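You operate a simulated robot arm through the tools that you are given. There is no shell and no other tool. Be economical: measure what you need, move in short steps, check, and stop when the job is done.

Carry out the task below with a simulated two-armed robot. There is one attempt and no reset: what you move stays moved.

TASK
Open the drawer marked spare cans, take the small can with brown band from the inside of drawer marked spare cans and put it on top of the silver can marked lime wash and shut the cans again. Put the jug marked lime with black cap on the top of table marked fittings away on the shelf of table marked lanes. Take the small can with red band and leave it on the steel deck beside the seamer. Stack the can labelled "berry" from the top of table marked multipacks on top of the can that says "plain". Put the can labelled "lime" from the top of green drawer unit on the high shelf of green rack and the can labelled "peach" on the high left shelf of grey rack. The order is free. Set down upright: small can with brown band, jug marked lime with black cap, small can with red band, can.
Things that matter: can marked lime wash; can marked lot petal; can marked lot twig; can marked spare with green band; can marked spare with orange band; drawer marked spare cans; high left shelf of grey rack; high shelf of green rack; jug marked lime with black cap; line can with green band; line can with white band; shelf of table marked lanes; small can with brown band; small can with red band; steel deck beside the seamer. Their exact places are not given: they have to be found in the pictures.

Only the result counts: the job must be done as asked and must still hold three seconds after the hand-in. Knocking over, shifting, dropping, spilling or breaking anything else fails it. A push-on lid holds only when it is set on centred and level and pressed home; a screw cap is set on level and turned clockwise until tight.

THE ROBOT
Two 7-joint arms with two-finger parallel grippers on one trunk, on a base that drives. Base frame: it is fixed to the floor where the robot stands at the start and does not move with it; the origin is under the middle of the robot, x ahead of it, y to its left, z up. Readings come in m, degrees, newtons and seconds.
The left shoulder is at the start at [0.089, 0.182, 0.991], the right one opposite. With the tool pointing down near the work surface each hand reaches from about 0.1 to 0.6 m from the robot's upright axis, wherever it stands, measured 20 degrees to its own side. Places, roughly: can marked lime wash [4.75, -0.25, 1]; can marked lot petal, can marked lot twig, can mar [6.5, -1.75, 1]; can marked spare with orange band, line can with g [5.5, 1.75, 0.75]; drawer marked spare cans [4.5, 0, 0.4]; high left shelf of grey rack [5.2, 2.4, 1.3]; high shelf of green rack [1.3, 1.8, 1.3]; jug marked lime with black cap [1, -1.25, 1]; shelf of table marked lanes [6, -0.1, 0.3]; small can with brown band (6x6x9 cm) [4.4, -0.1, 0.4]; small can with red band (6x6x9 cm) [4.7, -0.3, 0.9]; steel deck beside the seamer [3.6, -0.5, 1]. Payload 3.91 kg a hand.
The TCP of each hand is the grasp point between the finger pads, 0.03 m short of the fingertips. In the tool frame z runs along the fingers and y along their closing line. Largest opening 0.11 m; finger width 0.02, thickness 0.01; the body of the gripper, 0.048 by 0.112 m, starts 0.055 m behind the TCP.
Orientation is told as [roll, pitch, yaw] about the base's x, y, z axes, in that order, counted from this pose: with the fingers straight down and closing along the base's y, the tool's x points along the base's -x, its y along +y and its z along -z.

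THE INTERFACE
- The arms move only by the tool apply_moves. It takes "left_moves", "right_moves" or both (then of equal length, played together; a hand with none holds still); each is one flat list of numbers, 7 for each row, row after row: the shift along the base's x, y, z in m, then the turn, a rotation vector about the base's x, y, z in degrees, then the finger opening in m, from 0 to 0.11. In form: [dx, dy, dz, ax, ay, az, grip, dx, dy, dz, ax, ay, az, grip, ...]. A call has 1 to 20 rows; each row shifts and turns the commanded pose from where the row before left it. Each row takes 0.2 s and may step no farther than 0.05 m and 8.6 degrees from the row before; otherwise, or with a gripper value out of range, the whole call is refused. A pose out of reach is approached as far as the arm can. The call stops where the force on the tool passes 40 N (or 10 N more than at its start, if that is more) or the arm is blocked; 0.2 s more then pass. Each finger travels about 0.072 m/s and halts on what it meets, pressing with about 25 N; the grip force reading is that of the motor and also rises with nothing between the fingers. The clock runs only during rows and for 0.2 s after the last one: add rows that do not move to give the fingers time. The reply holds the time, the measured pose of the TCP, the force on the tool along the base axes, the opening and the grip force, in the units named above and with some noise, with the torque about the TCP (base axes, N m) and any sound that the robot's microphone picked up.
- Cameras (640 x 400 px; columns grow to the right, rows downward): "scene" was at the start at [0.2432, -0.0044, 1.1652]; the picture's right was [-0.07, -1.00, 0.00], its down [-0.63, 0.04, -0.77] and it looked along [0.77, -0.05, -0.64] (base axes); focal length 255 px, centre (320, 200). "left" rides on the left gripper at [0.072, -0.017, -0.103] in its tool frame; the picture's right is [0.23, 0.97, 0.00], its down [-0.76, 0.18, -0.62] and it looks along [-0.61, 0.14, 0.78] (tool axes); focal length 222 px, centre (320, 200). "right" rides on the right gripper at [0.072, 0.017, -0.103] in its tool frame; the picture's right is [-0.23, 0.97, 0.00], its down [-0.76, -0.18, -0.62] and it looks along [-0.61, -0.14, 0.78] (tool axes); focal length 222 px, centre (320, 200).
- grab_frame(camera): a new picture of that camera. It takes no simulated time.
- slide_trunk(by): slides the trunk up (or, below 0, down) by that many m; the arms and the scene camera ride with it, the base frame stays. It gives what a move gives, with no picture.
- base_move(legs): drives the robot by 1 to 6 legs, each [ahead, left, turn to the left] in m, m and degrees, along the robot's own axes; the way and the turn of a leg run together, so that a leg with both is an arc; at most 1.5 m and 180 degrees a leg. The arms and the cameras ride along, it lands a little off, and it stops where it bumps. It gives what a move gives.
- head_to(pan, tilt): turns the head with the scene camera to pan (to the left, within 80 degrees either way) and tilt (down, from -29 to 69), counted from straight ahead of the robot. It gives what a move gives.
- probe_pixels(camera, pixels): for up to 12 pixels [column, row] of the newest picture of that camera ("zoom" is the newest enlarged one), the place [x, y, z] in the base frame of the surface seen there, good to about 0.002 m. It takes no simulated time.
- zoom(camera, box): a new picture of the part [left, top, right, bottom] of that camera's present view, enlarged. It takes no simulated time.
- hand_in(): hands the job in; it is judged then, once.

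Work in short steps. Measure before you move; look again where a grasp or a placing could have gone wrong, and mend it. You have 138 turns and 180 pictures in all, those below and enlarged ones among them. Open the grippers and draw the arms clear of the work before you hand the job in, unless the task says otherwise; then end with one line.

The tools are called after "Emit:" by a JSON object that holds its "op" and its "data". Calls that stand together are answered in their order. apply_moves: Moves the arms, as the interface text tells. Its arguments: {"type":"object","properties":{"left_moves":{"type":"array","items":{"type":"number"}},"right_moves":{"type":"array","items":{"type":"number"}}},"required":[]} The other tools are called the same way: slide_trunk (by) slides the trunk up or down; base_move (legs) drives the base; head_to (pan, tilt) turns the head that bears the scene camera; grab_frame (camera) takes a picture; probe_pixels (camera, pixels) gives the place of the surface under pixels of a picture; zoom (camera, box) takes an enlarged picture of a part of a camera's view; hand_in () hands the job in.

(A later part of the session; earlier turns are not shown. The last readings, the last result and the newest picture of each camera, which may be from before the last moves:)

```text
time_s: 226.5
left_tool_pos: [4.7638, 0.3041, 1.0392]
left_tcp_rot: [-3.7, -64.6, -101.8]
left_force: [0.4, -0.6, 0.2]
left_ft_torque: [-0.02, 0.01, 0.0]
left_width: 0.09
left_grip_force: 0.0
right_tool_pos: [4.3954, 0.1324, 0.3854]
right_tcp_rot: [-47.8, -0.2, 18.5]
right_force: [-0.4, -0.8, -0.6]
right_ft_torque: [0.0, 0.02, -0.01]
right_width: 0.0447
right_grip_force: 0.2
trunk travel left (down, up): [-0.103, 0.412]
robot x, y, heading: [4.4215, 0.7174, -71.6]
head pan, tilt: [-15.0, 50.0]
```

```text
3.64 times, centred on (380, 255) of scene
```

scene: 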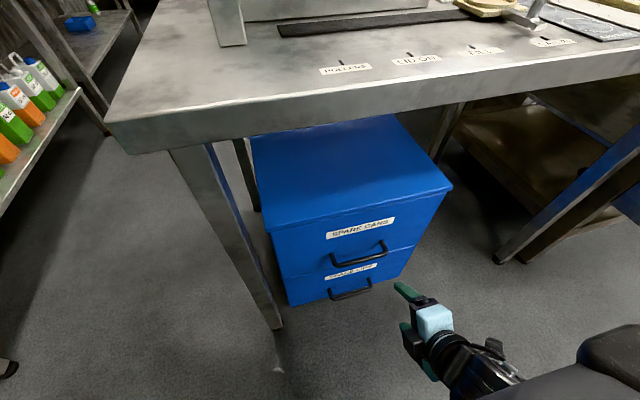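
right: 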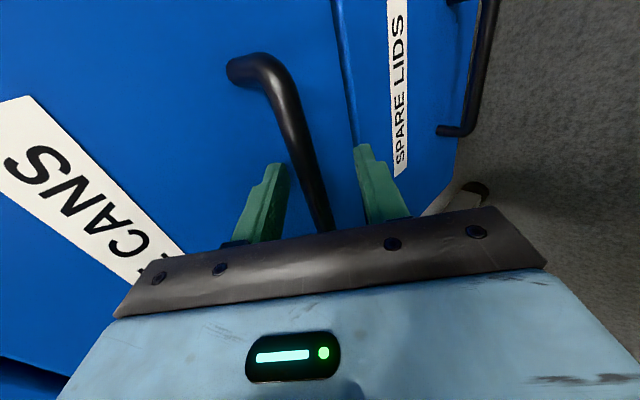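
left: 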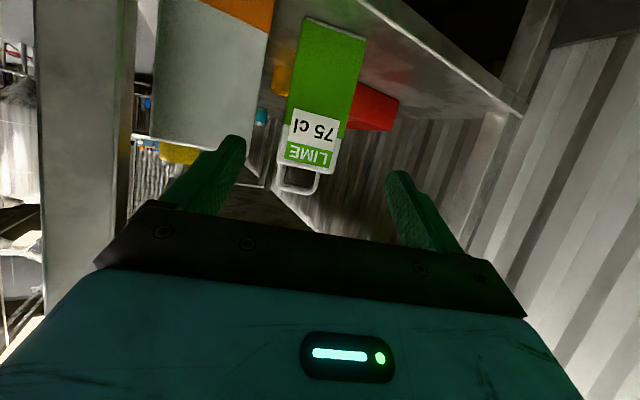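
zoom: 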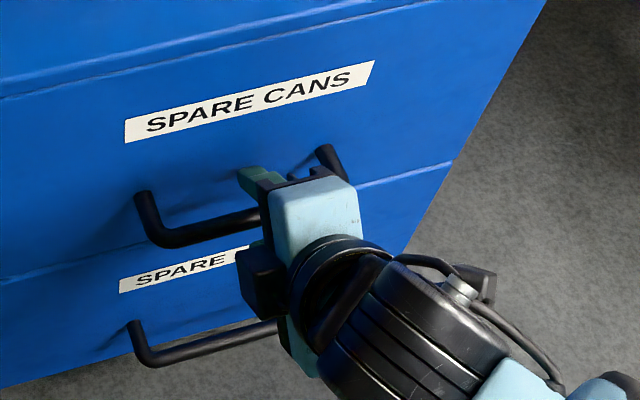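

The bar sits between the fingers. I close and pull by backing the base 0.30 m.

Emit:
{"op": "apply_moves", "data": {"right_moves": [0, 0, 0, 0, 0, 0, 0.0, 0, 0, 0, 0, 0, 0, 0.0, 0, 0, 0, 0, 0, 0, 0.0, 0, 0, 0, 0, 0, 0, 0.0]}}

Emit:
{"op": "base_move", "data": {"legs": [[-0.3, 0, 0]]}}

Emit:
{"op": "grab_frame", "data": {"camera": "scene"}}

```text
time_s: 227.5
left_tool_pos: [4.7638, 0.3044, 1.0393]
left_tcp_rot: [-3.7, -64.8, -101.8]
left_force: [0.3, -0.4, 0.0]
left_ft_torque: [-0.02, -0.01, 0.02]
left_width: 0.09
left_grip_force: 0.0
right_tool_pos: [4.3947, 0.1313, 0.389]
right_tcp_rot: [-48.1, -0.2, 18.5]
right_force: [-1.8, -3.6, 26.2]
right_ft_torque: [-0.34, 0.38, 0.79]
right_width: 0.0137
right_grip_force: 44.8
trunk travel left (down, up): [-0.103, 0.412]
robot x, y, heading: [4.4186, 0.7183, -71.7]
head pan, tilt: [-15.0, 50.0]
```

```text
time_s: 229.9
left_tool_pos: [4.6685, 0.5884, 1.0388]
left_tcp_rot: [-3.9, -64.7, -101.7]
left_force: [0.7, 0.4, 0.0]
left_ft_torque: [-0.03, 0.0, 0.02]
left_width: 0.0897
left_grip_force: 0.1
right_tool_pos: [4.2976, 0.4143, 0.3889]
right_tcp_rot: [-48.3, 0.2, 18.3]
right_force: [0.1, 0.2, 1.0]
right_ft_torque: [-0.2, 0.41, 0.39]
right_width: 0.0138
right_grip_force: 45.2
trunk travel left (down, up): [-0.103, 0.412]
robot x, y, heading: [4.3245, 1.003, -71.6]
head pan, tilt: [-15.0, 50.0]
stopped in leg 1: the force on the tool passed its limit at 41 N (the readings are from after the stop); the commanded pose is now the measured one
```

```text
109 pictures are left
```

scene: 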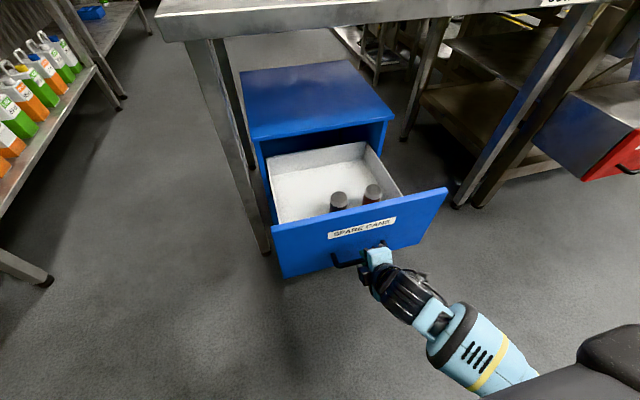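

The drawer is open to its stop with two cans inside at (339,200) and (373,195). I zoom and measure, and release the handle.

Emit:
{"op": "zoom", "data": {"camera": "scene", "box": [270, 140, 450, 270]}}

Emit:
{"op": "probe_pixels", "data": {"camera": "scene", "pixels": [[339, 196], [373, 190], [339, 208], [371, 201], [320, 190], [447, 190], [272, 225], [392, 196], [276, 222], [430, 10]]}}

Emit:
{"op": "apply_moves", "data": {"right_moves": [0, 0, 0, 0, 0, 0, 0.045, 0, 0, 0, 0, 0, 0, 0.045, 0, 0, 0, 0, 0, 0, 0.045, -0.008, 0.023, 0.022, 0, 0, 0, 0.045, -0.008, 0.023, 0.022, 0, 0, 0, 0.045, -0.008, 0.023, 0.022, 0, 0, 0, 0.045, -0.008, 0.023, 0.022, 0, 0, 0, 0.045]}}

```text
3.08 times, centred on (360, 205) of scene
```

zoom: 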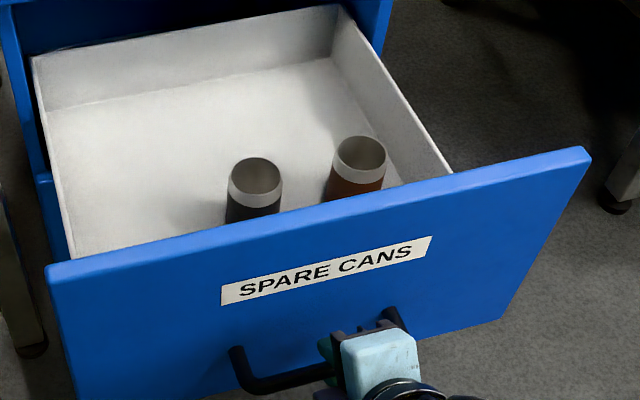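

```text
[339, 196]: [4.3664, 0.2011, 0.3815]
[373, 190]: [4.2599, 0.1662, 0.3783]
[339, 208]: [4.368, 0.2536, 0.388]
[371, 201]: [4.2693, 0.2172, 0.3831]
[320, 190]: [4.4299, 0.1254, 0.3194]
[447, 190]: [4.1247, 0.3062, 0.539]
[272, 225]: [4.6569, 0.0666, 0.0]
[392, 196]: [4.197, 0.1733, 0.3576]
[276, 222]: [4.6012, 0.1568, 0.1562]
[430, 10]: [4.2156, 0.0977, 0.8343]
```

```text
time_s: 231.5
left_tool_pos: [4.6672, 0.5901, 1.0397]
left_tcp_rot: [-3.7, -64.7, -101.7]
left_force: [-0.1, 0.3, -0.1]
left_ft_torque: [0.02, 0.01, 0.0]
left_width: 0.0903
left_grip_force: 0.1
right_tool_pos: [4.2653, 0.5088, 0.4773]
right_tcp_rot: [-48.2, 0.1, 18.2]
right_force: [-0.9, -0.4, 0.5]
right_ft_torque: [-0.02, -0.01, 0.0]
right_width: 0.0448
right_grip_force: 0.0
trunk travel left (down, up): [-0.103, 0.412]
robot x, y, heading: [4.3249, 0.9994, -71.5]
head pan, tilt: [-15.0, 50.0]
```

The right can (with brown band) is at about [4.262,0.192], top z ≈0.40. I raise the right hand, pitch it straight down (closing fore-aft), and move up closer.

Emit:
{"op": "apply_moves", "data": {"right_moves": [0, 0, 0.04, 7.54, 2.52, 0, 0.09, 0, 0, 0.04, 7.54, 2.52, 0, 0.09, 0, 0, 0.04, 7.54, 2.52, 0, 0.09, 0, 0, 0.04, 7.54, 2.52, 0, 0.09, 0, 0, 0.02, 7.54, 2.52, 0, 0.09, 0, 0, 0, 7.54, 2.52, 0, 0.09]}}

Emit:
{"op": "base_move", "data": {"legs": [[0.17, -0.1, 0]]}}

Emit:
{"op": "head_to", "data": {"pan": -15, "tilt": 60}}

Emit:
{"op": "grab_frame", "data": {"camera": "scene"}}

Emit:
{"op": "grab_frame", "data": {"camera": "right"}}

```text
time_s: 232.9
left_tool_pos: [4.668, 0.5887, 1.0384]
left_tcp_rot: [-3.7, -64.6, -101.7]
left_force: [-0.7, 0.3, 0.1]
left_ft_torque: [0.0, 0.01, -0.04]
left_width: 0.0899
left_grip_force: 0.1
right_tool_pos: [4.2684, 0.501, 0.6525]
right_tcp_rot: [-0.5, 0.3, 18.3]
right_force: [-0.4, -0.4, 0.5]
right_ft_torque: [0.01, -0.01, 0.0]
right_width: 0.0903
right_grip_force: 0.0
right hand out of reach, approached as far as the arm can: row 2
trunk travel left (down, up): [-0.103, 0.412]
robot x, y, heading: [4.3253, 1.0013, -71.8]
head pan, tilt: [-15.0, 50.0]
```

```text
time_s: 234.5
left_tool_pos: [4.6273, 0.3952, 1.0398]
left_tcp_rot: [-3.7, -64.7, -101.7]
left_force: [-0.6, -0.2, -0.6]
left_ft_torque: [0.0, -0.01, 0.02]
left_width: 0.0901
left_grip_force: 0.0
right_tool_pos: [4.2279, 0.3065, 0.652]
right_tcp_rot: [-0.6, 0.2, 18.4]
right_force: [0.3, -0.4, 0.5]
right_ft_torque: [0.05, 0.03, 0.01]
right_width: 0.0899
right_grip_force: 0.0
trunk travel left (down, up): [-0.103, 0.412]
robot x, y, heading: [4.2796, 0.8081, -71.5]
head pan, tilt: [-15.0, 50.0]
```

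```text
time_s: 235.2
left_tool_pos: [4.627, 0.3958, 1.0391]
left_tcp_rot: [-3.7, -64.7, -101.7]
left_force: [0.6, 0.0, 0.0]
left_ft_torque: [-0.01, 0.0, -0.02]
left_width: 0.09
left_grip_force: 0.0
right_tool_pos: [4.2275, 0.3082, 0.6528]
right_tcp_rot: [-0.5, 0.2, 18.3]
right_force: [0.8, 0.2, 0.3]
right_ft_torque: [0.0, -0.01, 0.0]
right_width: 0.09
right_grip_force: 0.0
trunk travel left (down, up): [-0.103, 0.412]
robot x, y, heading: [4.287, 0.811, -71.5]
head pan, tilt: [-15.0, 60.0]
```

```text
107 pictures are left
```

scene: 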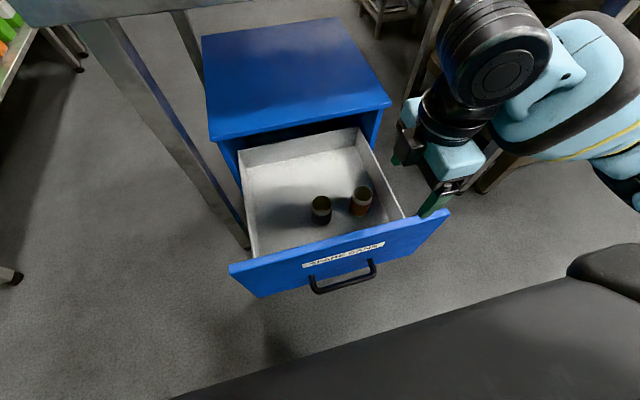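

```text
106 pictures are left
```

right: 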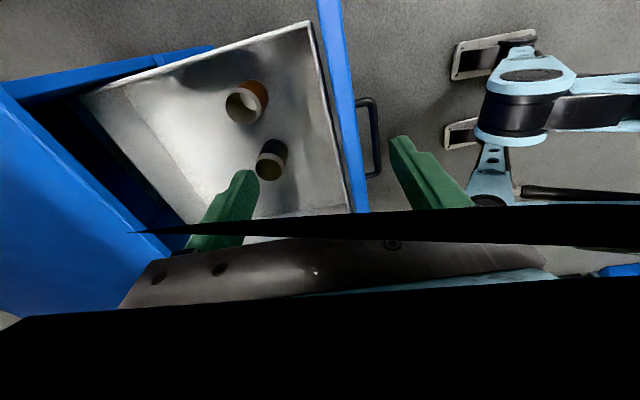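

Both cans are visible in both views. I probe the brown can's rim for its exact centre.

Emit:
{"op": "probe_pixels", "data": {"camera": "scene", "pixels": [[353, 195], [369, 193], [361, 189], [362, 199], [362, 213], [321, 199], [321, 206], [330, 230], [400, 205]]}}

Emit:
{"op": "zoom", "data": {"camera": "scene", "box": [290, 160, 410, 250]}}

Emit:
{"op": "probe_pixels", "data": {"camera": "right", "pixels": [[240, 90], [256, 110], [232, 118], [225, 103], [265, 90], [270, 160]]}}

```text
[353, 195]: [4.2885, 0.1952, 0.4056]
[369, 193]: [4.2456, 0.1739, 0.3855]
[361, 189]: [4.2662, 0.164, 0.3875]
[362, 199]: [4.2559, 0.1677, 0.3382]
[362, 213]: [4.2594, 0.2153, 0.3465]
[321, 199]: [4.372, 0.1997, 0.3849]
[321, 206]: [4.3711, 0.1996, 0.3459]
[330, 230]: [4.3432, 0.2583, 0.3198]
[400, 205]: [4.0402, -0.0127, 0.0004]
```

```text
4.44 times, centred on (350, 205) of scene
```

zoom: 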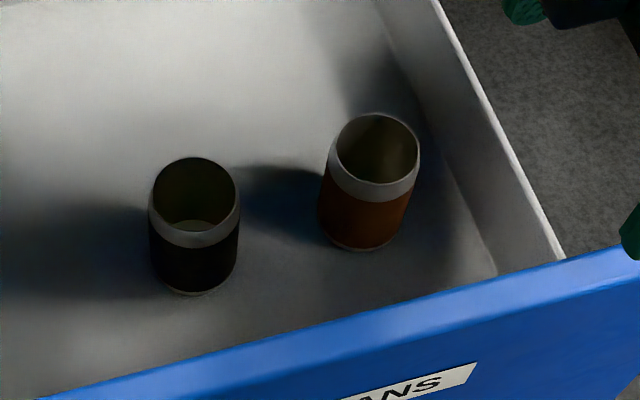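

```text
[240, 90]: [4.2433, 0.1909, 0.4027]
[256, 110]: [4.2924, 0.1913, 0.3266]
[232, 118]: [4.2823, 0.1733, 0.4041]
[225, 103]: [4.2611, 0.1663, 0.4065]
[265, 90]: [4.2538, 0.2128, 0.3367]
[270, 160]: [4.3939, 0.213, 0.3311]
```

Brown can centre is [4.266,0.190], rim z 0.404. I move above it and descend to z 0.365, then close.

Emit:
{"op": "apply_moves", "data": {"right_moves": [0.0128, -0.0393, 0, 0, 0, 0, 0.09, 0.0128, -0.0393, 0, 0, 0, 0, 0.09, 0.0128, -0.0393, 0, 0, 0, 0, 0.09, 0, 0, -0.045, 0, 0, 0, 0.09, 0, 0, -0.045, 0, 0, 0, 0.09, 0, 0, -0.045, 0, 0, 0, 0.09, 0, 0, 0, 0, 0, 0, 0.09]}}

Emit:
{"op": "grab_frame", "data": {"camera": "right"}}

Emit:
{"op": "zoom", "data": {"camera": "scene", "box": [280, 100, 460, 260]}}

```text
time_s: 236.8
left_tool_pos: [4.626, 0.3961, 1.0394]
left_tcp_rot: [-3.6, -64.6, -101.7]
left_force: [-0.4, -0.9, -0.6]
left_ft_torque: [0.01, 0.0, 0.04]
left_width: 0.09
left_grip_force: 0.0
right_tool_pos: [4.2672, 0.1899, 0.5188]
right_tcp_rot: [-0.6, 0.3, 18.4]
right_force: [0.2, 0.2, 0.9]
right_ft_torque: [0.03, -0.03, 0.01]
right_width: 0.0901
right_grip_force: 0.0
trunk travel left (down, up): [-0.103, 0.412]
robot x, y, heading: [4.2875, 0.8084, -71.6]
head pan, tilt: [-15.0, 60.0]
```

```text
104 pictures are left
```

right: 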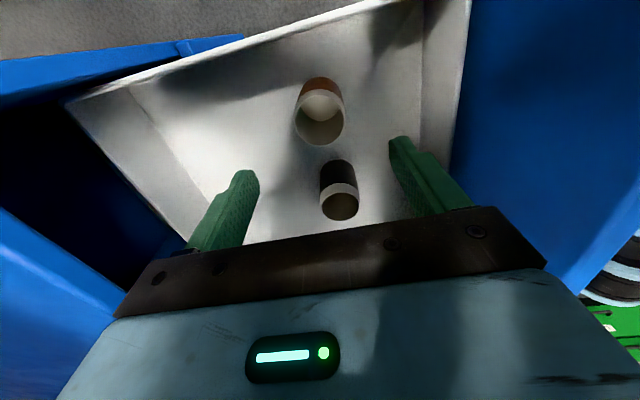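

```text
2.50 times, centred on (370, 180) of scene
```

zoom: 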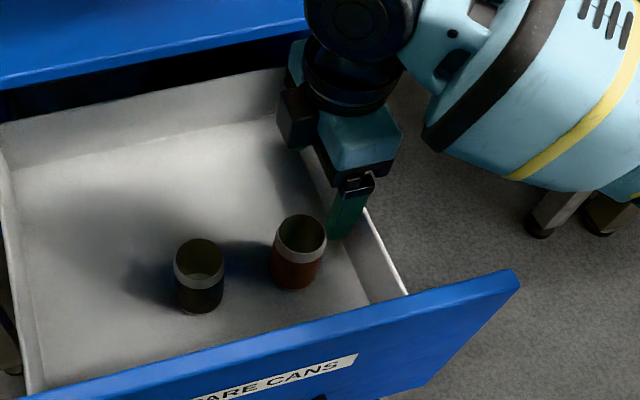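

The fingers align over the brown can. I descend the remaining 0.153 m and close.

Emit:
{"op": "apply_moves", "data": {"right_moves": [0, 0, -0.045, 0, 0, 0, 0.09, 0, 0, -0.045, 0, 0, 0, 0.09, 0, 0, -0.045, 0, 0, 0, 0.09, 0, 0, -0.018, 0, 0, 0, 0.09, 0, 0, 0, 0, 0, 0, 0.05, 0, 0, 0, 0, 0, 0, 0.05, 0, 0, 0, 0, 0, 0, 0.05, 0, 0, 0, 0, 0, 0, 0.05]}}

Emit:
{"op": "zoom", "data": {"camera": "scene", "box": [280, 100, 460, 260]}}

```text
time_s: 238.6
left_tool_pos: [4.6265, 0.4024, 1.0416]
left_tcp_rot: [-3.6, -65.1, -101.9]
left_force: [-0.3, -0.4, 1.3]
left_ft_torque: [-0.03, -0.01, 0.03]
left_width: 0.09
left_grip_force: 0.1
right_tool_pos: [4.2642, 0.181, 0.3811]
right_tcp_rot: [-2.3, 0.4, 17.9]
right_force: [-0.1, 0.0, 1.0]
right_ft_torque: [-0.02, -0.01, 0.0]
right_width: 0.0512
right_grip_force: 24.8
trunk travel left (down, up): [-0.103, 0.412]
robot x, y, heading: [4.2877, 0.8091, -71.5]
head pan, tilt: [-15.0, 60.0]
```

```text
2.50 times, centred on (370, 180) of scene
```

zoom: 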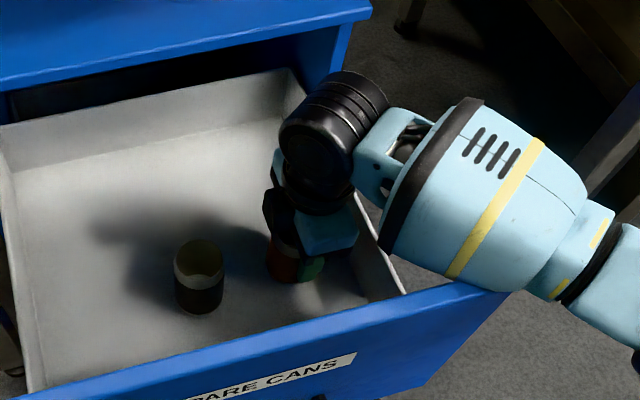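

Grip at width 0.051; the forearm just rests on the drawer front. I lift straight up and check the hold.

Emit:
{"op": "apply_moves", "data": {"right_moves": [0, 0, 0.02, 0, 0, 0, 0.04, 0, 0, 0.035, 0, 0, 0, 0.04, 0, 0, 0.045, 0, 0, 0, 0.04, 0, 0, 0.045, 0, 0, 0, 0.04, 0, 0, 0.045, 0, 0, 0, 0.04, 0, 0, 0.045, 0, 0, 0, 0.04]}}

Emit:
{"op": "grab_frame", "data": {"camera": "scene"}}

Emit:
{"op": "grab_frame", "data": {"camera": "right"}}

```text
time_s: 240.0
left_tool_pos: [4.6274, 0.3972, 1.0391]
left_tcp_rot: [-3.8, -64.7, -101.7]
left_force: [0.0, 0.4, -0.2]
left_ft_torque: [0.01, -0.01, -0.01]
left_width: 0.09
left_grip_force: 0.0
right_tool_pos: [4.2669, 0.1899, 0.5997]
right_tcp_rot: [-0.5, 0.4, 18.4]
right_force: [0.1, 0.2, 0.1]
right_ft_torque: [-0.01, -0.02, 0.01]
right_width: 0.051
right_grip_force: 25.6
trunk travel left (down, up): [-0.103, 0.412]
robot x, y, heading: [4.2833, 0.8109, -71.5]
head pan, tilt: [-15.0, 60.0]
```

```text
101 pictures are left
```

scene: 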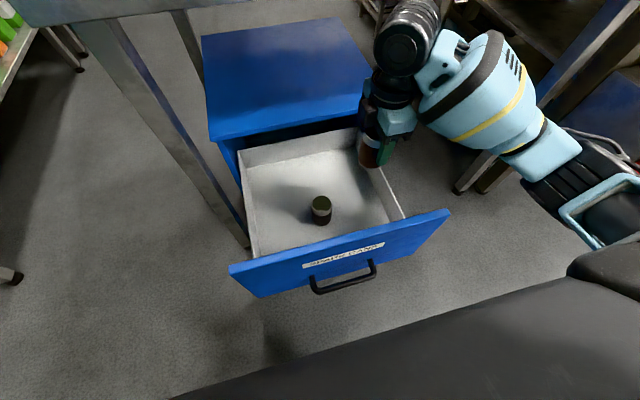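

```text
100 pictures are left
```

right: 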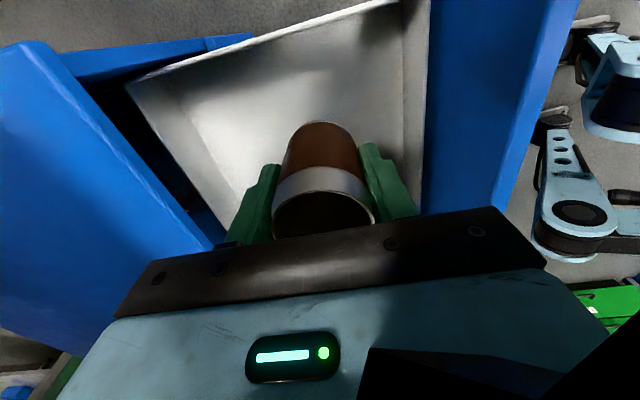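

The brown can is held. Now I'll shut the drawer with the left fist: raise the can, straighten and close the left hand, back off and line up.

Emit:
{"op": "apply_moves", "data": {"left_moves": [0, 0, 0, 0, 0, 7.5, 0.0, 0, 0, 0, 0, 0, 7.5, 0.0, 0, 0, 0, 0, 0, 7.5, 0.0, 0, 0, 0, 0, 0, 7.5, 0.0, 0, 0, 0, 0, 0, 0, 0.0], "right_moves": [0, 0, 0.04, 0, 0, 0, 0.04, 0, 0, 0.04, 0, 0, 0, 0.04, 0, 0, 0.04, 0, 0, 0, 0.04, 0, 0, 0.04, 0, 0, 0, 0.04, 0, 0, 0.03, 0, 0, 0, 0.04]}}

Emit:
{"op": "base_move", "data": {"legs": [[-0.27, 0, 0], [0, -0.27, 0]]}}

Emit:
{"op": "apply_moves", "data": {"left_moves": [0, 0, -0.045, 0, 0, 0, 0.0, 0, 0, -0.045, 0, 0, 0, 0.0, 0, 0, -0.045, 0, 0, 0, 0.0, 0, 0, -0.045, 0, 0, 0, 0.0, 0, 0, -0.045, 0, 0, 0, 0.0, 0, 0, -0.045, 0, 0, 0, 0.0, 0, 0, -0.045, 0, 0, 0, 0.0, 0, 0, -0.045, 0, 0, 0, 0.0, 0, 0, -0.045, 0, 0, 0, 0.0, 0, 0, -0.045, 0, 0, 0, 0.0, 0, 0, -0.045, 0, 0, 0, 0.0, 0, 0, -0.045, 0, 0, 0, 0.0, 0, 0, -0.03, 0, 0, 0, 0.0]}}

Emit:
{"op": "head_to", "data": {"pan": 10, "tilt": 50}}

Emit:
{"op": "grab_frame", "data": {"camera": "scene"}}

```text
time_s: 241.2
left_tool_pos: [4.6278, 0.3971, 1.0389]
left_tcp_rot: [-3.7, -64.8, -71.7]
left_force: [-0.1, 0.4, -0.2]
left_ft_torque: [0.01, 0.02, 0.0]
left_width: 0.0
left_grip_force: 25.6
right_tool_pos: [4.2667, 0.191, 0.7912]
right_tcp_rot: [-0.5, 0.2, 18.4]
right_force: [0.1, -0.1, 0.1]
right_ft_torque: [0.04, 0.01, -0.04]
right_width: 0.0515
right_grip_force: 24.7
trunk travel left (down, up): [-0.103, 0.412]
robot x, y, heading: [4.2841, 0.8102, -71.6]
head pan, tilt: [-15.0, 60.0]
```

```text
time_s: 245.7
left_tool_pos: [4.2858, 0.5696, 1.0389]
left_tcp_rot: [-3.7, -64.7, -71.9]
left_force: [-0.6, -0.1, 0.1]
left_ft_torque: [0.02, 0.01, 0.01]
left_width: 0.0
left_grip_force: 24.7
right_tool_pos: [3.924, 0.364, 0.791]
right_tcp_rot: [-0.6, 0.3, 18.2]
right_force: [-0.6, -0.1, 0.1]
right_ft_torque: [0.0, 0.01, 0.0]
right_width: 0.0514
right_grip_force: 24.8
trunk travel left (down, up): [-0.103, 0.412]
robot x, y, heading: [3.9402, 0.981, -71.8]
head pan, tilt: [-15.0, 60.0]
```

```text
time_s: 248.5
left_tool_pos: [4.2894, 0.5141, 0.4901]
left_tcp_rot: [-3.5, -64.7, -72.1]
left_force: [0.3, 0.5, -0.7]
left_ft_torque: [-0.02, -0.03, 0.0]
left_width: 0.0001
left_grip_force: 25.1
left hand out of reach, approached as far as the arm can: row 3, 4, 5, 6, 7
right_tool_pos: [3.9246, 0.365, 0.7906]
right_tcp_rot: [-0.7, 0.2, 18.3]
right_force: [-0.2, -0.7, 0.0]
right_ft_torque: [0.0, 0.01, -0.01]
right_width: 0.0513
right_grip_force: 25.1
trunk travel left (down, up): [-0.103, 0.412]
robot x, y, heading: [3.9445, 0.9845, -71.8]
head pan, tilt: [-15.0, 60.0]
```

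```text
time_s: 249.4
left_tool_pos: [4.2904, 0.5158, 0.4899]
left_tcp_rot: [-3.7, -64.7, -71.8]
left_force: [0.0, 0.2, -0.2]
left_ft_torque: [0.01, 0.01, -0.01]
left_width: 0.0
left_grip_force: 25.2
right_tool_pos: [3.9235, 0.365, 0.791]
right_tcp_rot: [-0.7, 0.2, 18.4]
right_force: [-0.7, 0.6, 0.1]
right_ft_torque: [-0.01, 0.0, 0.01]
right_width: 0.0513
right_grip_force: 25.1
trunk travel left (down, up): [-0.103, 0.412]
robot x, y, heading: [3.9441, 0.9841, -71.5]
head pan, tilt: [10.0, 50.0]
```

```text
99 pictures are left
```

scene: 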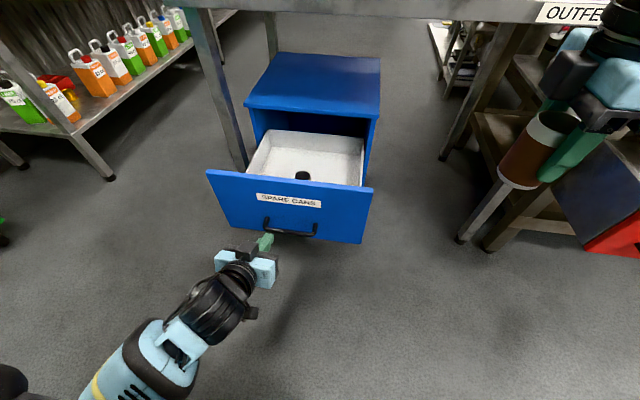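

The left fist faces the drawer front at z 0.49. I retract the can hand so it stays clear of the bench edge, then drive ahead to push the drawer.

Emit:
{"op": "apply_moves", "data": {"right_moves": [-0.0143, 0.0428, 0, 0, 0, 0, 0.04, -0.0143, 0.0428, 0, 0, 0, 0, 0.04, -0.0143, 0.0428, 0, 0, 0, 0, 0.04, -0.0143, 0.0428, 0, 0, 0, 0, 0.04]}}

Emit:
{"op": "base_move", "data": {"legs": [[0.36, 0, 0]]}}

Emit:
{"op": "apply_moves", "data": {"left_moves": [0.0095, -0.0285, 0, 0, 0, 0, 0.0, 0.0095, -0.0285, 0, 0, 0, 0, 0.0, 0.0095, -0.0285, 0, 0, 0, 0, 0.0, 0.006, -0.019, 0, 0, 0, 0, 0.0]}}

Emit:
{"op": "grab_frame", "data": {"camera": "scene"}}

```text
time_s: 250.4
left_tool_pos: [4.2899, 0.5143, 0.4902]
left_tcp_rot: [-3.6, -64.6, -71.7]
left_force: [0.9, 0.1, -0.4]
left_ft_torque: [0.0, 0.03, -0.03]
left_width: 0.0
left_grip_force: 25.4
right_tool_pos: [3.8658, 0.5364, 0.7903]
right_tcp_rot: [-0.5, 0.1, 18.3]
right_force: [-0.8, -1.0, -0.2]
right_ft_torque: [-0.01, -0.01, -0.01]
right_width: 0.0518
right_grip_force: 24.8
trunk travel left (down, up): [-0.103, 0.412]
robot x, y, heading: [3.9442, 0.9805, -71.8]
head pan, tilt: [10.0, 50.0]
```

```text
time_s: 252.7
left_tool_pos: [4.4028, 0.171, 0.4895]
left_tcp_rot: [-3.7, -64.7, -71.8]
left_force: [-0.2, 0.2, 0.9]
left_ft_torque: [0.03, -0.02, -0.05]
left_width: 0.0002
left_grip_force: 25.4
right_tool_pos: [3.9808, 0.1934, 0.7904]
right_tcp_rot: [-0.6, 0.1, 18.3]
right_force: [0.0, -0.7, -0.5]
right_ft_torque: [-0.03, 0.0, 0.01]
right_width: 0.0513
right_grip_force: 24.8
trunk travel left (down, up): [-0.103, 0.412]
robot x, y, heading: [4.0599, 0.6378, -71.6]
head pan, tilt: [10.0, 50.0]
```

```text
time_s: 253.3
left_tool_pos: [4.4182, 0.1255, 0.4901]
left_tcp_rot: [-4.0, -64.5, -71.8]
left_force: [-3.9, 18.7, 8.6]
left_ft_torque: [-0.16, -0.11, 0.14]
left_width: 0.0
left_grip_force: 25.0
right_tool_pos: [3.9811, 0.1919, 0.7915]
right_tcp_rot: [-0.5, 0.2, 18.4]
right_force: [0.2, -0.9, -1.1]
right_ft_torque: [0.0, 0.01, 0.03]
right_width: 0.051
right_grip_force: 25.6
trunk travel left (down, up): [-0.103, 0.412]
robot x, y, heading: [4.0567, 0.6403, -71.6]
head pan, tilt: [10.0, 50.0]
stopped in row 3 (left hand): the force on the tool passed its limit at 116 N (the readings are from after the stop); the commanded pose is now the measured one
```

```text
98 pictures are left
```

scene: 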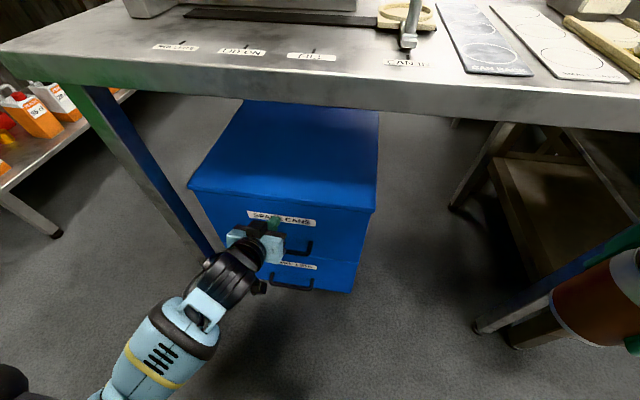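

The drawer is shut. Next is the stacking on the lime-wash can from the aisle: I back off, raise everything, and drive round into the aisle facing the bench end.

Emit:
{"op": "base_move", "data": {"legs": [[-0.35, 0, 0]]}}

Emit:
{"op": "slide_trunk", "data": {"by": 0.4}}

Emit:
{"op": "apply_moves", "data": {"left_moves": [0, 0, 0.048, 0, 0, 0, 0.06, 0, 0, 0.048, 0, 0, 0, 0.1, 0, 0, 0.048, 0, 0, 0, 0.1, 0, 0, 0.048, 0, 0, 0, 0.1, 0, 0, 0.048, 0, 0, 0, 0.1, 0, 0, 0.048, 0, 0, 0, 0.1]}}

Emit:
{"op": "base_move", "data": {"legs": [[0, 0.9, 0], [0.48, 0, 0], [1.23, 0, 0]]}}

Emit:
{"op": "base_move", "data": {"legs": [[0, 0, -90]]}}

Emit:
{"op": "head_to", "data": {"pan": 0, "tilt": 45}}

Emit:
{"op": "grab_frame", "data": {"camera": "scene"}}

```text
time_s: 255.6
left_tool_pos: [4.3086, 0.4554, 0.4909]
left_tcp_rot: [-3.9, -64.3, -71.8]
left_force: [0.0, 1.1, -0.4]
left_ft_torque: [0.02, 0.0, -0.02]
left_width: 0.0002
left_grip_force: 25.1
right_tool_pos: [3.87, 0.5255, 0.7914]
right_tcp_rot: [-0.5, 0.2, 18.3]
right_force: [-0.8, -0.2, -0.7]
right_ft_torque: [-0.01, -0.01, 0.01]
right_width: 0.051
right_grip_force: 24.9
trunk travel left (down, up): [-0.103, 0.412]
robot x, y, heading: [3.9499, 0.9752, -71.8]
head pan, tilt: [10.0, 50.0]
```

```text
time_s: 259.4
left_tool_pos: [4.3081, 0.4546, 0.8876]
left_tcp_rot: [-3.8, -64.1, -71.8]
left_force: [-0.4, 0.0, 0.0]
left_ft_torque: [0.0, 0.05, -0.02]
left_width: 0.0
left_grip_force: 25.1
right_tool_pos: [3.8702, 0.5237, 1.1896]
right_tcp_rot: [-0.4, 0.3, 18.3]
right_force: [0.2, -0.6, 0.3]
right_ft_torque: [-0.01, 0.0, 0.0]
right_width: 0.0516
right_grip_force: 24.3
trunk travel left (down, up): [-0.503, 0.012]
robot x, y, heading: [3.9458, 0.9711, -71.9]
head pan, tilt: [10.0, 50.0]
```

```text
time_s: 260.8
left_tool_pos: [4.3091, 0.4541, 1.1767]
left_tcp_rot: [-3.7, -64.4, -71.9]
left_force: [0.1, -1.0, 0.0]
left_ft_torque: [0.02, -0.03, -0.02]
left_width: 0.0999
left_grip_force: 0.0
right_tool_pos: [3.8701, 0.5244, 1.1917]
right_tcp_rot: [-0.6, 0.2, 18.2]
right_force: [-0.4, 0.2, -0.6]
right_ft_torque: [-0.02, 0.02, -0.01]
right_width: 0.0511
right_grip_force: 24.4
trunk travel left (down, up): [-0.503, 0.012]
robot x, y, heading: [3.9458, 0.9724, -71.9]
head pan, tilt: [10.0, 50.0]
```

```text
time_s: 277.4
left_tool_pos: [5.685, -0.8879, 1.1761]
left_tcp_rot: [-3.9, -64.3, -72.5]
left_force: [-0.2, 0.4, 0.7]
left_ft_torque: [0.0, 0.01, 0.03]
left_width: 0.1001
left_grip_force: 0.0
right_tool_pos: [5.2485, -0.8141, 1.1912]
right_tcp_rot: [-0.5, 0.1, 17.7]
right_force: [-0.9, 0.7, -0.8]
right_ft_torque: [-0.01, -0.02, 0.04]
right_width: 0.0514
right_grip_force: 24.8
trunk travel left (down, up): [-0.503, 0.012]
robot x, y, heading: [5.334, -0.3642, -72.2]
head pan, tilt: [10.0, 50.0]
```

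```text
time_s: 281.5
left_tool_pos: [4.8125, -0.7282, 1.1785]
left_tcp_rot: [-3.8, -64.3, -161.6]
left_force: [0.0, 0.7, -0.4]
left_ft_torque: [0.01, 0.02, 0.01]
left_width: 0.1004
left_grip_force: 0.0
right_tool_pos: [4.8806, -0.29, 1.1904]
right_tcp_rot: [-0.5, 0.3, -71.7]
right_force: [-0.1, 0.6, 0.4]
right_ft_torque: [0.0, 0.01, 0.0]
right_width: 0.0513
right_grip_force: 25.1
trunk travel left (down, up): [-0.503, 0.012]
robot x, y, heading: [5.3276, -0.3633, -161.4]
head pan, tilt: [10.0, 50.0]
```

```text
time_s: 282.3
left_tool_pos: [4.8109, -0.7285, 1.1769]
left_tcp_rot: [-3.8, -64.3, -161.7]
left_force: [0.5, -0.5, -0.3]
left_ft_torque: [0.03, 0.0, -0.01]
left_width: 0.1001
left_grip_force: 0.1
right_tool_pos: [4.8806, -0.2901, 1.1907]
right_tcp_rot: [-0.5, 0.2, -71.5]
right_force: [-0.7, -0.1, 0.3]
right_ft_torque: [0.04, 0.0, 0.0]
right_width: 0.0515
right_grip_force: 25.6
trunk travel left (down, up): [-0.503, 0.012]
robot x, y, heading: [5.3271, -0.3673, -161.4]
head pan, tilt: [0.0, 45.0]
```

```text
97 pictures are left
```

scene: 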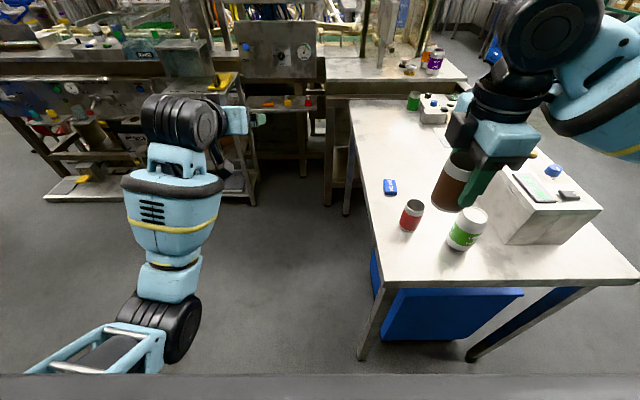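

The lime-wash can is at (467,230) and the red-band can at (411,214), with the brown can already nearly above. I zoom and measure tops.

Emit:
{"op": "zoom", "data": {"camera": "scene", "box": [380, 140, 520, 260]}}

Emit:
{"op": "probe_pixels", "data": {"camera": "scene", "pixels": [[458, 214], [485, 216], [471, 221], [472, 226], [462, 218], [471, 210], [411, 201], [401, 203], [421, 203], [411, 208], [467, 245], [407, 230]]}}

Emit:
{"op": "grab_frame", "data": {"camera": "right"}}

```text
3.33 times, centred on (450, 200) of scene
```

zoom: 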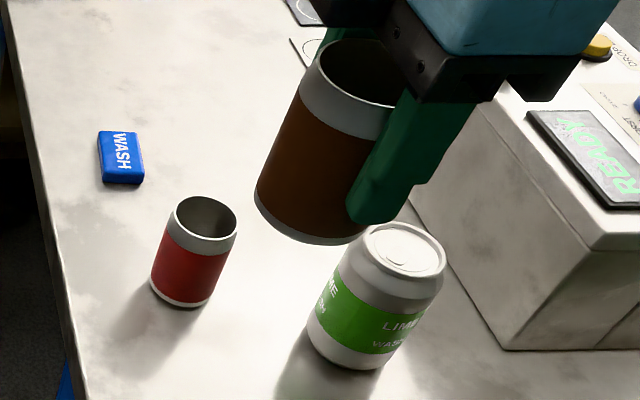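

```text
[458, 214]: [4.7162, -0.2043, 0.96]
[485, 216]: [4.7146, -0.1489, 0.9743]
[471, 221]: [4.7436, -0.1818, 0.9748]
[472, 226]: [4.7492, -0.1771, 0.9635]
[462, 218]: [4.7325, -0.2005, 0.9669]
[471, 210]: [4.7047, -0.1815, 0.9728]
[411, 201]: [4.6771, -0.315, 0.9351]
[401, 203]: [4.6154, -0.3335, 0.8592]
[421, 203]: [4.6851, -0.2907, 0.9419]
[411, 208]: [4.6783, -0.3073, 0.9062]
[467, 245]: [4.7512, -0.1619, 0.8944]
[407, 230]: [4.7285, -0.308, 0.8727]
```

```text
95 pictures are left
```

right: 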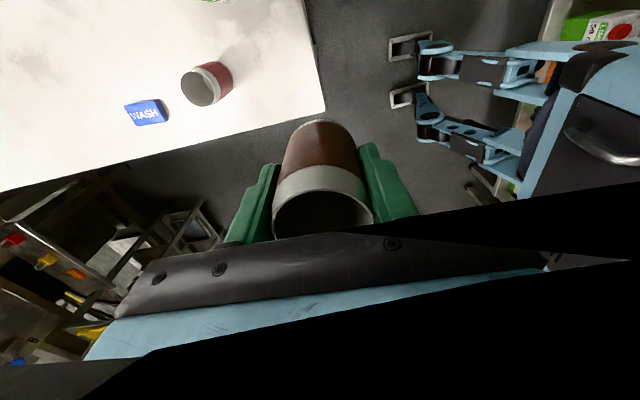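

I probe the lid's rim through the zoom picture for its centre.

Emit:
{"op": "probe_pixels", "data": {"camera": "zoom", "pixels": [[369, 240], [444, 255], [400, 226], [406, 276], [405, 250], [385, 228], [430, 235], [376, 265], [206, 200], [178, 220], [234, 232], [200, 248]]}}

```text
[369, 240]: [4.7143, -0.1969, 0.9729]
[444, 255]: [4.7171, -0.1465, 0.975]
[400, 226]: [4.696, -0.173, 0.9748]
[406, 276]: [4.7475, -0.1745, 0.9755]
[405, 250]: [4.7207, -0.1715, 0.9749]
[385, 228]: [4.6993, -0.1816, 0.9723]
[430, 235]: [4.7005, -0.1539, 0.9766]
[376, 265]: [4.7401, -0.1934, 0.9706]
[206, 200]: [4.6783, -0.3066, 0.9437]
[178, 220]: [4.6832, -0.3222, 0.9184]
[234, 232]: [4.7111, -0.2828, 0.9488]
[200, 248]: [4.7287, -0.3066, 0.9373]
```

Lid centre is [4.7215,-0.172], top z 0.975. I move the brown can above it and lower to about 2 cm clearance, then check alignment.

Emit:
{"op": "apply_moves", "data": {"right_moves": [-0.032, 0.0244, 0, 0, 0, 0, 0.04, -0.032, 0.0244, 0, 0, 0, 0, 0.04, -0.032, 0.0244, 0, 0, 0, 0, 0.04, -0.032, 0.0244, 0, 0, 0, 0, 0.04, -0.0326, 0.0244, 0, 0, 0, 0, 0.04, 0, 0, -0.045, 0, 0, 0, 0.04, 0, 0, -0.045, 0, 0, 0, 0.04, 0, 0, -0.035, 0, 0, 0, 0.04, 0, 0, 0, 0, 0, 0, 0.04]}}

Emit:
{"op": "zoom", "data": {"camera": "scene", "box": [420, 150, 540, 260]}}

```text
time_s: 284.3
left_tool_pos: [4.8122, -0.7288, 1.1771]
left_tcp_rot: [-3.8, -64.2, -161.6]
left_force: [-0.1, -0.3, -0.6]
left_ft_torque: [0.03, 0.01, 0.02]
left_width: 0.1003
left_grip_force: 0.0
right_tool_pos: [4.7196, -0.1667, 1.0648]
right_tcp_rot: [-0.6, 0.2, -71.4]
right_force: [-0.6, -0.3, -0.4]
right_ft_torque: [-0.01, 0.0, 0.01]
right_width: 0.0513
right_grip_force: 25.1
trunk travel left (down, up): [-0.503, 0.012]
robot x, y, heading: [5.3301, -0.3662, -161.4]
head pan, tilt: [0.0, 45.0]
```

```text
3.64 times, centred on (480, 205) of scene
```

zoom: 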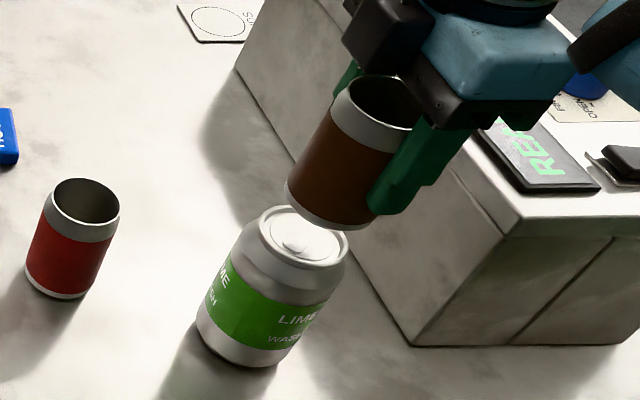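

The can appears slightly too far right/ahead of the lid. I probe the brown can's lower rim to quantify.

Emit:
{"op": "probe_pixels", "data": {"camera": "zoom", "pixels": [[288, 194], [300, 213], [320, 225], [345, 228], [368, 222], [336, 95], [345, 135], [375, 150], [415, 130], [330, 185], [303, 238]]}}

```text
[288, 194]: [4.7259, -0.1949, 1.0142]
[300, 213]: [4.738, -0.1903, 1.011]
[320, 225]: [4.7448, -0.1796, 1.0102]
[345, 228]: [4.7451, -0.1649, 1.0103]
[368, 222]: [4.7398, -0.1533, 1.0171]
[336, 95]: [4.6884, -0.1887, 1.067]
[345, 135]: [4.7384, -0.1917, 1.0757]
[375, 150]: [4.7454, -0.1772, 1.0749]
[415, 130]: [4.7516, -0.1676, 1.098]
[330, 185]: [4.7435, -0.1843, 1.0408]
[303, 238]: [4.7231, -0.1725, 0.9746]
```

The fit gives the can axis at [4.7216,-0.172], exactly over the lid. I lower to contact in small steps.

Emit:
{"op": "apply_moves", "data": {"right_moves": [0, 0, -0.01, 0, 0, 0, 0.04, 0, 0, -0.008, 0, 0, 0, 0.04, 0, 0, -0.002, 0, 0, 0, 0.04, 0, 0, 0, 0, 0, 0, 0.04]}}

Emit:
{"op": "apply_moves", "data": {"right_moves": [0, 0, -0.003, 0, 0, 0, 0.04, 0, 0, 0, 0, 0, 0, 0.04]}}

Emit:
{"op": "apply_moves", "data": {"right_moves": [0, 0, -0.003, 0, 0, 0, 0.04, 0, 0, 0, 0, 0, 0, 0.04]}}

```text
time_s: 285.3
left_tool_pos: [4.8113, -0.7292, 1.1758]
left_tcp_rot: [-3.8, -64.3, -161.7]
left_force: [0.4, -0.2, -0.3]
left_ft_torque: [-0.02, 0.03, 0.04]
left_width: 0.0999
left_grip_force: 0.1
right_tool_pos: [4.7208, -0.1678, 1.0446]
right_tcp_rot: [-0.5, 0.2, -71.6]
right_force: [-0.4, -0.2, -0.4]
right_ft_torque: [0.02, 0.0, -0.01]
right_width: 0.051
right_grip_force: 24.5
trunk travel left (down, up): [-0.503, 0.012]
robot x, y, heading: [5.3255, -0.37, -161.5]
head pan, tilt: [0.0, 45.0]
```

```text
time_s: 285.9
left_tool_pos: [4.8104, -0.7287, 1.1764]
left_tcp_rot: [-3.8, -64.2, -161.6]
left_force: [0.1, 0.2, 0.1]
left_ft_torque: [0.03, 0.02, 0.01]
left_width: 0.0999
left_grip_force: 0.0
right_tool_pos: [4.7207, -0.1692, 1.0431]
right_tcp_rot: [-0.5, 0.1, -71.6]
right_force: [0.1, -0.4, -0.5]
right_ft_torque: [-0.01, -0.02, -0.01]
right_width: 0.0513
right_grip_force: 25.0
trunk travel left (down, up): [-0.503, 0.012]
robot x, y, heading: [5.3308, -0.3646, -161.6]
head pan, tilt: [0.0, 45.0]
```

```text
time_s: 286.5
left_tool_pos: [4.8124, -0.7299, 1.1768]
left_tcp_rot: [-3.9, -64.3, -161.7]
left_force: [-0.1, 0.5, 0.5]
left_ft_torque: [-0.01, -0.01, 0.01]
left_width: 0.1001
left_grip_force: 0.1
right_tool_pos: [4.7196, -0.1682, 1.0387]
right_tcp_rot: [-0.6, 0.3, -71.6]
right_force: [0.1, 0.6, -0.3]
right_ft_torque: [-0.03, -0.02, 0.03]
right_width: 0.051
right_grip_force: 24.8
trunk travel left (down, up): [-0.503, 0.012]
robot x, y, heading: [5.3284, -0.3671, -161.8]
head pan, tilt: [0.0, 45.0]
```

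Still no contact at 1.039; I continue in 2 mm steps.

Emit:
{"op": "apply_moves", "data": {"right_moves": [0, 0, -0.002, 0, 0, 0, 0.04, 0, 0, -0.002, 0, 0, 0, 0.04, 0, 0, 0, 0, 0, 0, 0.04]}}

Emit:
{"op": "apply_moves", "data": {"right_moves": [0, 0, -0.002, 0, 0, 0, 0.04, 0, 0, 0, 0, 0, 0, 0.04]}}

Emit:
{"op": "zoom", "data": {"camera": "scene", "box": [420, 150, 540, 260]}}

```text
time_s: 287.3
left_tool_pos: [4.8126, -0.7291, 1.1779]
left_tcp_rot: [-3.7, -64.3, -161.5]
left_force: [0.0, -0.7, -0.1]
left_ft_torque: [0.0, 0.02, -0.01]
left_width: 0.1
left_grip_force: 0.0
right_tool_pos: [4.7193, -0.1684, 1.035]
right_tcp_rot: [-0.6, 0.2, -71.6]
right_force: [0.7, -0.8, 0.6]
right_ft_torque: [0.03, 0.02, 0.0]
right_width: 0.0511
right_grip_force: 24.7
trunk travel left (down, up): [-0.503, 0.012]
robot x, y, heading: [5.3263, -0.3636, -161.6]
head pan, tilt: [0.0, 45.0]
```

```text
time_s: 287.9
left_tool_pos: [4.8127, -0.729, 1.1781]
left_tcp_rot: [-3.9, -64.3, -161.6]
left_force: [0.2, 0.4, -0.1]
left_ft_torque: [0.02, -0.02, 0.01]
left_width: 0.0998
left_grip_force: 0.0
right_tool_pos: [4.7207, -0.169, 1.0346]
right_tcp_rot: [-0.7, 0.3, -71.6]
right_force: [-1.0, 0.4, 6.5]
right_ft_torque: [0.15, -0.03, -0.03]
right_width: 0.0513
right_grip_force: 25.3
trunk travel left (down, up): [-0.503, 0.012]
robot x, y, heading: [5.3268, -0.3653, -161.7]
head pan, tilt: [0.0, 45.0]
```

```text
3.64 times, centred on (480, 205) of scene
```

zoom: 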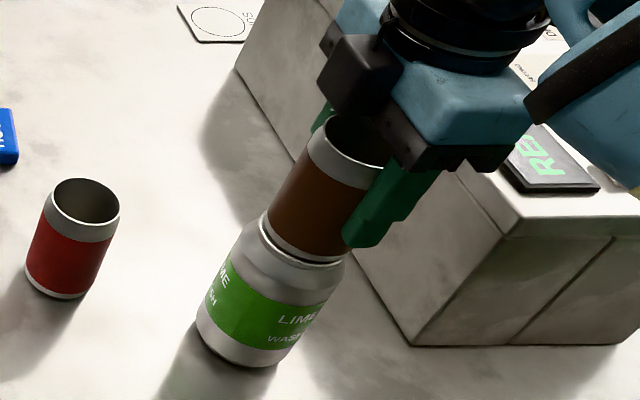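

Contact with 6.5 N, and the can sits centred on the lid. I open slowly and lift away.

Emit:
{"op": "apply_moves", "data": {"right_moves": [0, 0, 0, 0, 0, 0, 0.054, 0, 0, 0, 0, 0, 0, 0.06, 0, 0, 0, 0, 0, 0, 0.072, 0, 0, 0, 0, 0, 0, 0.08, 0, 0, 0.02, 0, 0, 0, 0.08, 0, 0, 0.04, 0, 0, 0, 0.08, 0, 0, 0.045, 0, 0, 0, 0.08, 0, 0, 0.045, 0, 0, 0, 0.08]}}

Emit:
{"op": "zoom", "data": {"camera": "scene", "box": [380, 130, 540, 260]}}

```text
time_s: 289.7
left_tool_pos: [4.8126, -0.7302, 1.1772]
left_tcp_rot: [-4.0, -64.4, -161.5]
left_force: [0.2, -0.1, 0.3]
left_ft_torque: [-0.03, -0.01, 0.0]
left_width: 0.0997
left_grip_force: 0.0
right_tool_pos: [4.7202, -0.1673, 1.1855]
right_tcp_rot: [-0.7, 0.2, -71.7]
right_force: [-0.1, 0.2, -0.2]
right_ft_torque: [-0.01, 0.0, 0.02]
right_width: 0.0798
right_grip_force: 0.1
trunk travel left (down, up): [-0.503, 0.012]
robot x, y, heading: [5.3299, -0.3668, -161.7]
head pan, tilt: [0.0, 45.0]
```

```text
3.08 times, centred on (460, 195) of scene
```

zoom: 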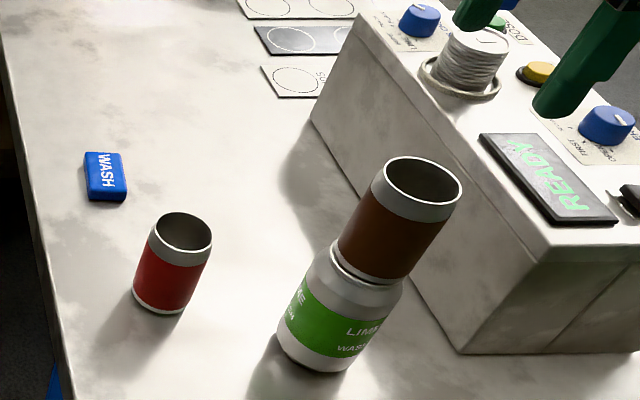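

Stacked cleanly. Next, the red-band can: I probe its rim.

Emit:
{"op": "probe_pixels", "data": {"camera": "zoom", "pixels": [[153, 232], [211, 240], [185, 213], [178, 252], [160, 222], [205, 224], [165, 247], [198, 251], [152, 280], [190, 285]]}}

```text
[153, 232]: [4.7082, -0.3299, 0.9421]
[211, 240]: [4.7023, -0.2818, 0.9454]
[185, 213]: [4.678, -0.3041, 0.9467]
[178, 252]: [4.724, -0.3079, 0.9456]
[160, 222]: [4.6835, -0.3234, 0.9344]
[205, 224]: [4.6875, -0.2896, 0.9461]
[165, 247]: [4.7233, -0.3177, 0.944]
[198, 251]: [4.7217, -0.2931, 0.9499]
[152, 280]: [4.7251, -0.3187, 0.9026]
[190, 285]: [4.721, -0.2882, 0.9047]
```

Red can centre [4.702,-0.306], top 0.947. The left hand suits it better (camera away from the new stack), so I pitch the left tool down, lift the right, and shift the base.

Emit:
{"op": "apply_moves", "data": {"left_moves": [0, 0, 0, 2.54, -7.63, 0, 0.1, 0, 0, 0, 2.54, -7.63, 0, 0.1, 0, 0, 0, 2.54, -7.63, 0, 0.1, 0, 0, 0, 2.54, -7.63, 0, 0.1, 0, 0, 0, 2.54, -7.63, 0, 0.1, 0, 0, 0, 2.54, -7.63, 0, 0.1, 0, 0, 0, 2.54, -7.63, 0, 0.1, 0, 0, 0, 2.54, -7.63, 0, 0.1], "right_moves": [0.02, 0, 0.02, 0, 0, 0, 0.08, 0.02, 0, 0.02, 0, 0, 0, 0.08, 0.02, 0, 0.02, 0, 0, 0, 0.08, 0.02, 0, 0.02, 0, 0, 0, 0.08, 0.02, 0, 0, 0, 0, 0, 0.08, 0.02, 0, 0, 0, 0, 0, 0.08, 0.02, 0, 0, 0, 0, 0, 0.08, 0.02, 0, 0, 0, 0, 0, 0.08]}}

Emit:
{"op": "base_move", "data": {"legs": [[0.03, -0.35, 0]]}}

Emit:
{"op": "grab_frame", "data": {"camera": "scene"}}

```text
time_s: 291.5
left_tool_pos: [4.813, -0.728, 1.1773]
left_tcp_rot: [-4.0, 0.2, -161.5]
left_force: [0.1, 0.1, -0.4]
left_ft_torque: [0.01, 0.02, -0.03]
left_width: 0.1
left_grip_force: 0.1
right_tool_pos: [4.8801, -0.1676, 1.2649]
right_tcp_rot: [-0.5, 0.2, -71.6]
right_force: [-0.5, 0.0, 0.7]
right_ft_torque: [0.0, -0.03, 0.0]
right_width: 0.08
right_grip_force: 0.1
trunk travel left (down, up): [-0.503, 0.012]
robot x, y, heading: [5.3331, -0.3663, -161.4]
head pan, tilt: [0.0, 45.0]
```

```text
time_s: 295.1
left_tool_pos: [4.6712, -0.4061, 1.1769]
left_tcp_rot: [-3.9, 0.0, -161.4]
left_force: [0.2, 0.2, -0.2]
left_ft_torque: [0.01, 0.03, -0.01]
left_width: 0.1
left_grip_force: 0.0
right_tool_pos: [4.7409, 0.1561, 1.2636]
right_tcp_rot: [-0.5, 0.2, -71.5]
right_force: [0.2, -0.2, -0.1]
right_ft_torque: [0.02, 0.01, 0.01]
right_width: 0.0799
right_grip_force: 0.0
trunk travel left (down, up): [-0.503, 0.012]
robot x, y, heading: [5.1879, -0.0398, -161.5]
head pan, tilt: [0.0, 45.0]
```

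```text
91 pictures are left
```

scene: 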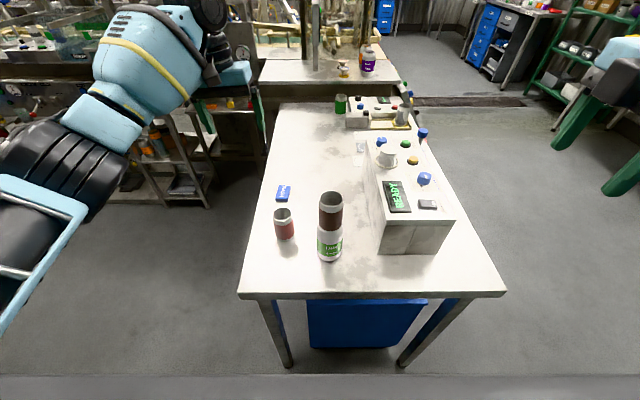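

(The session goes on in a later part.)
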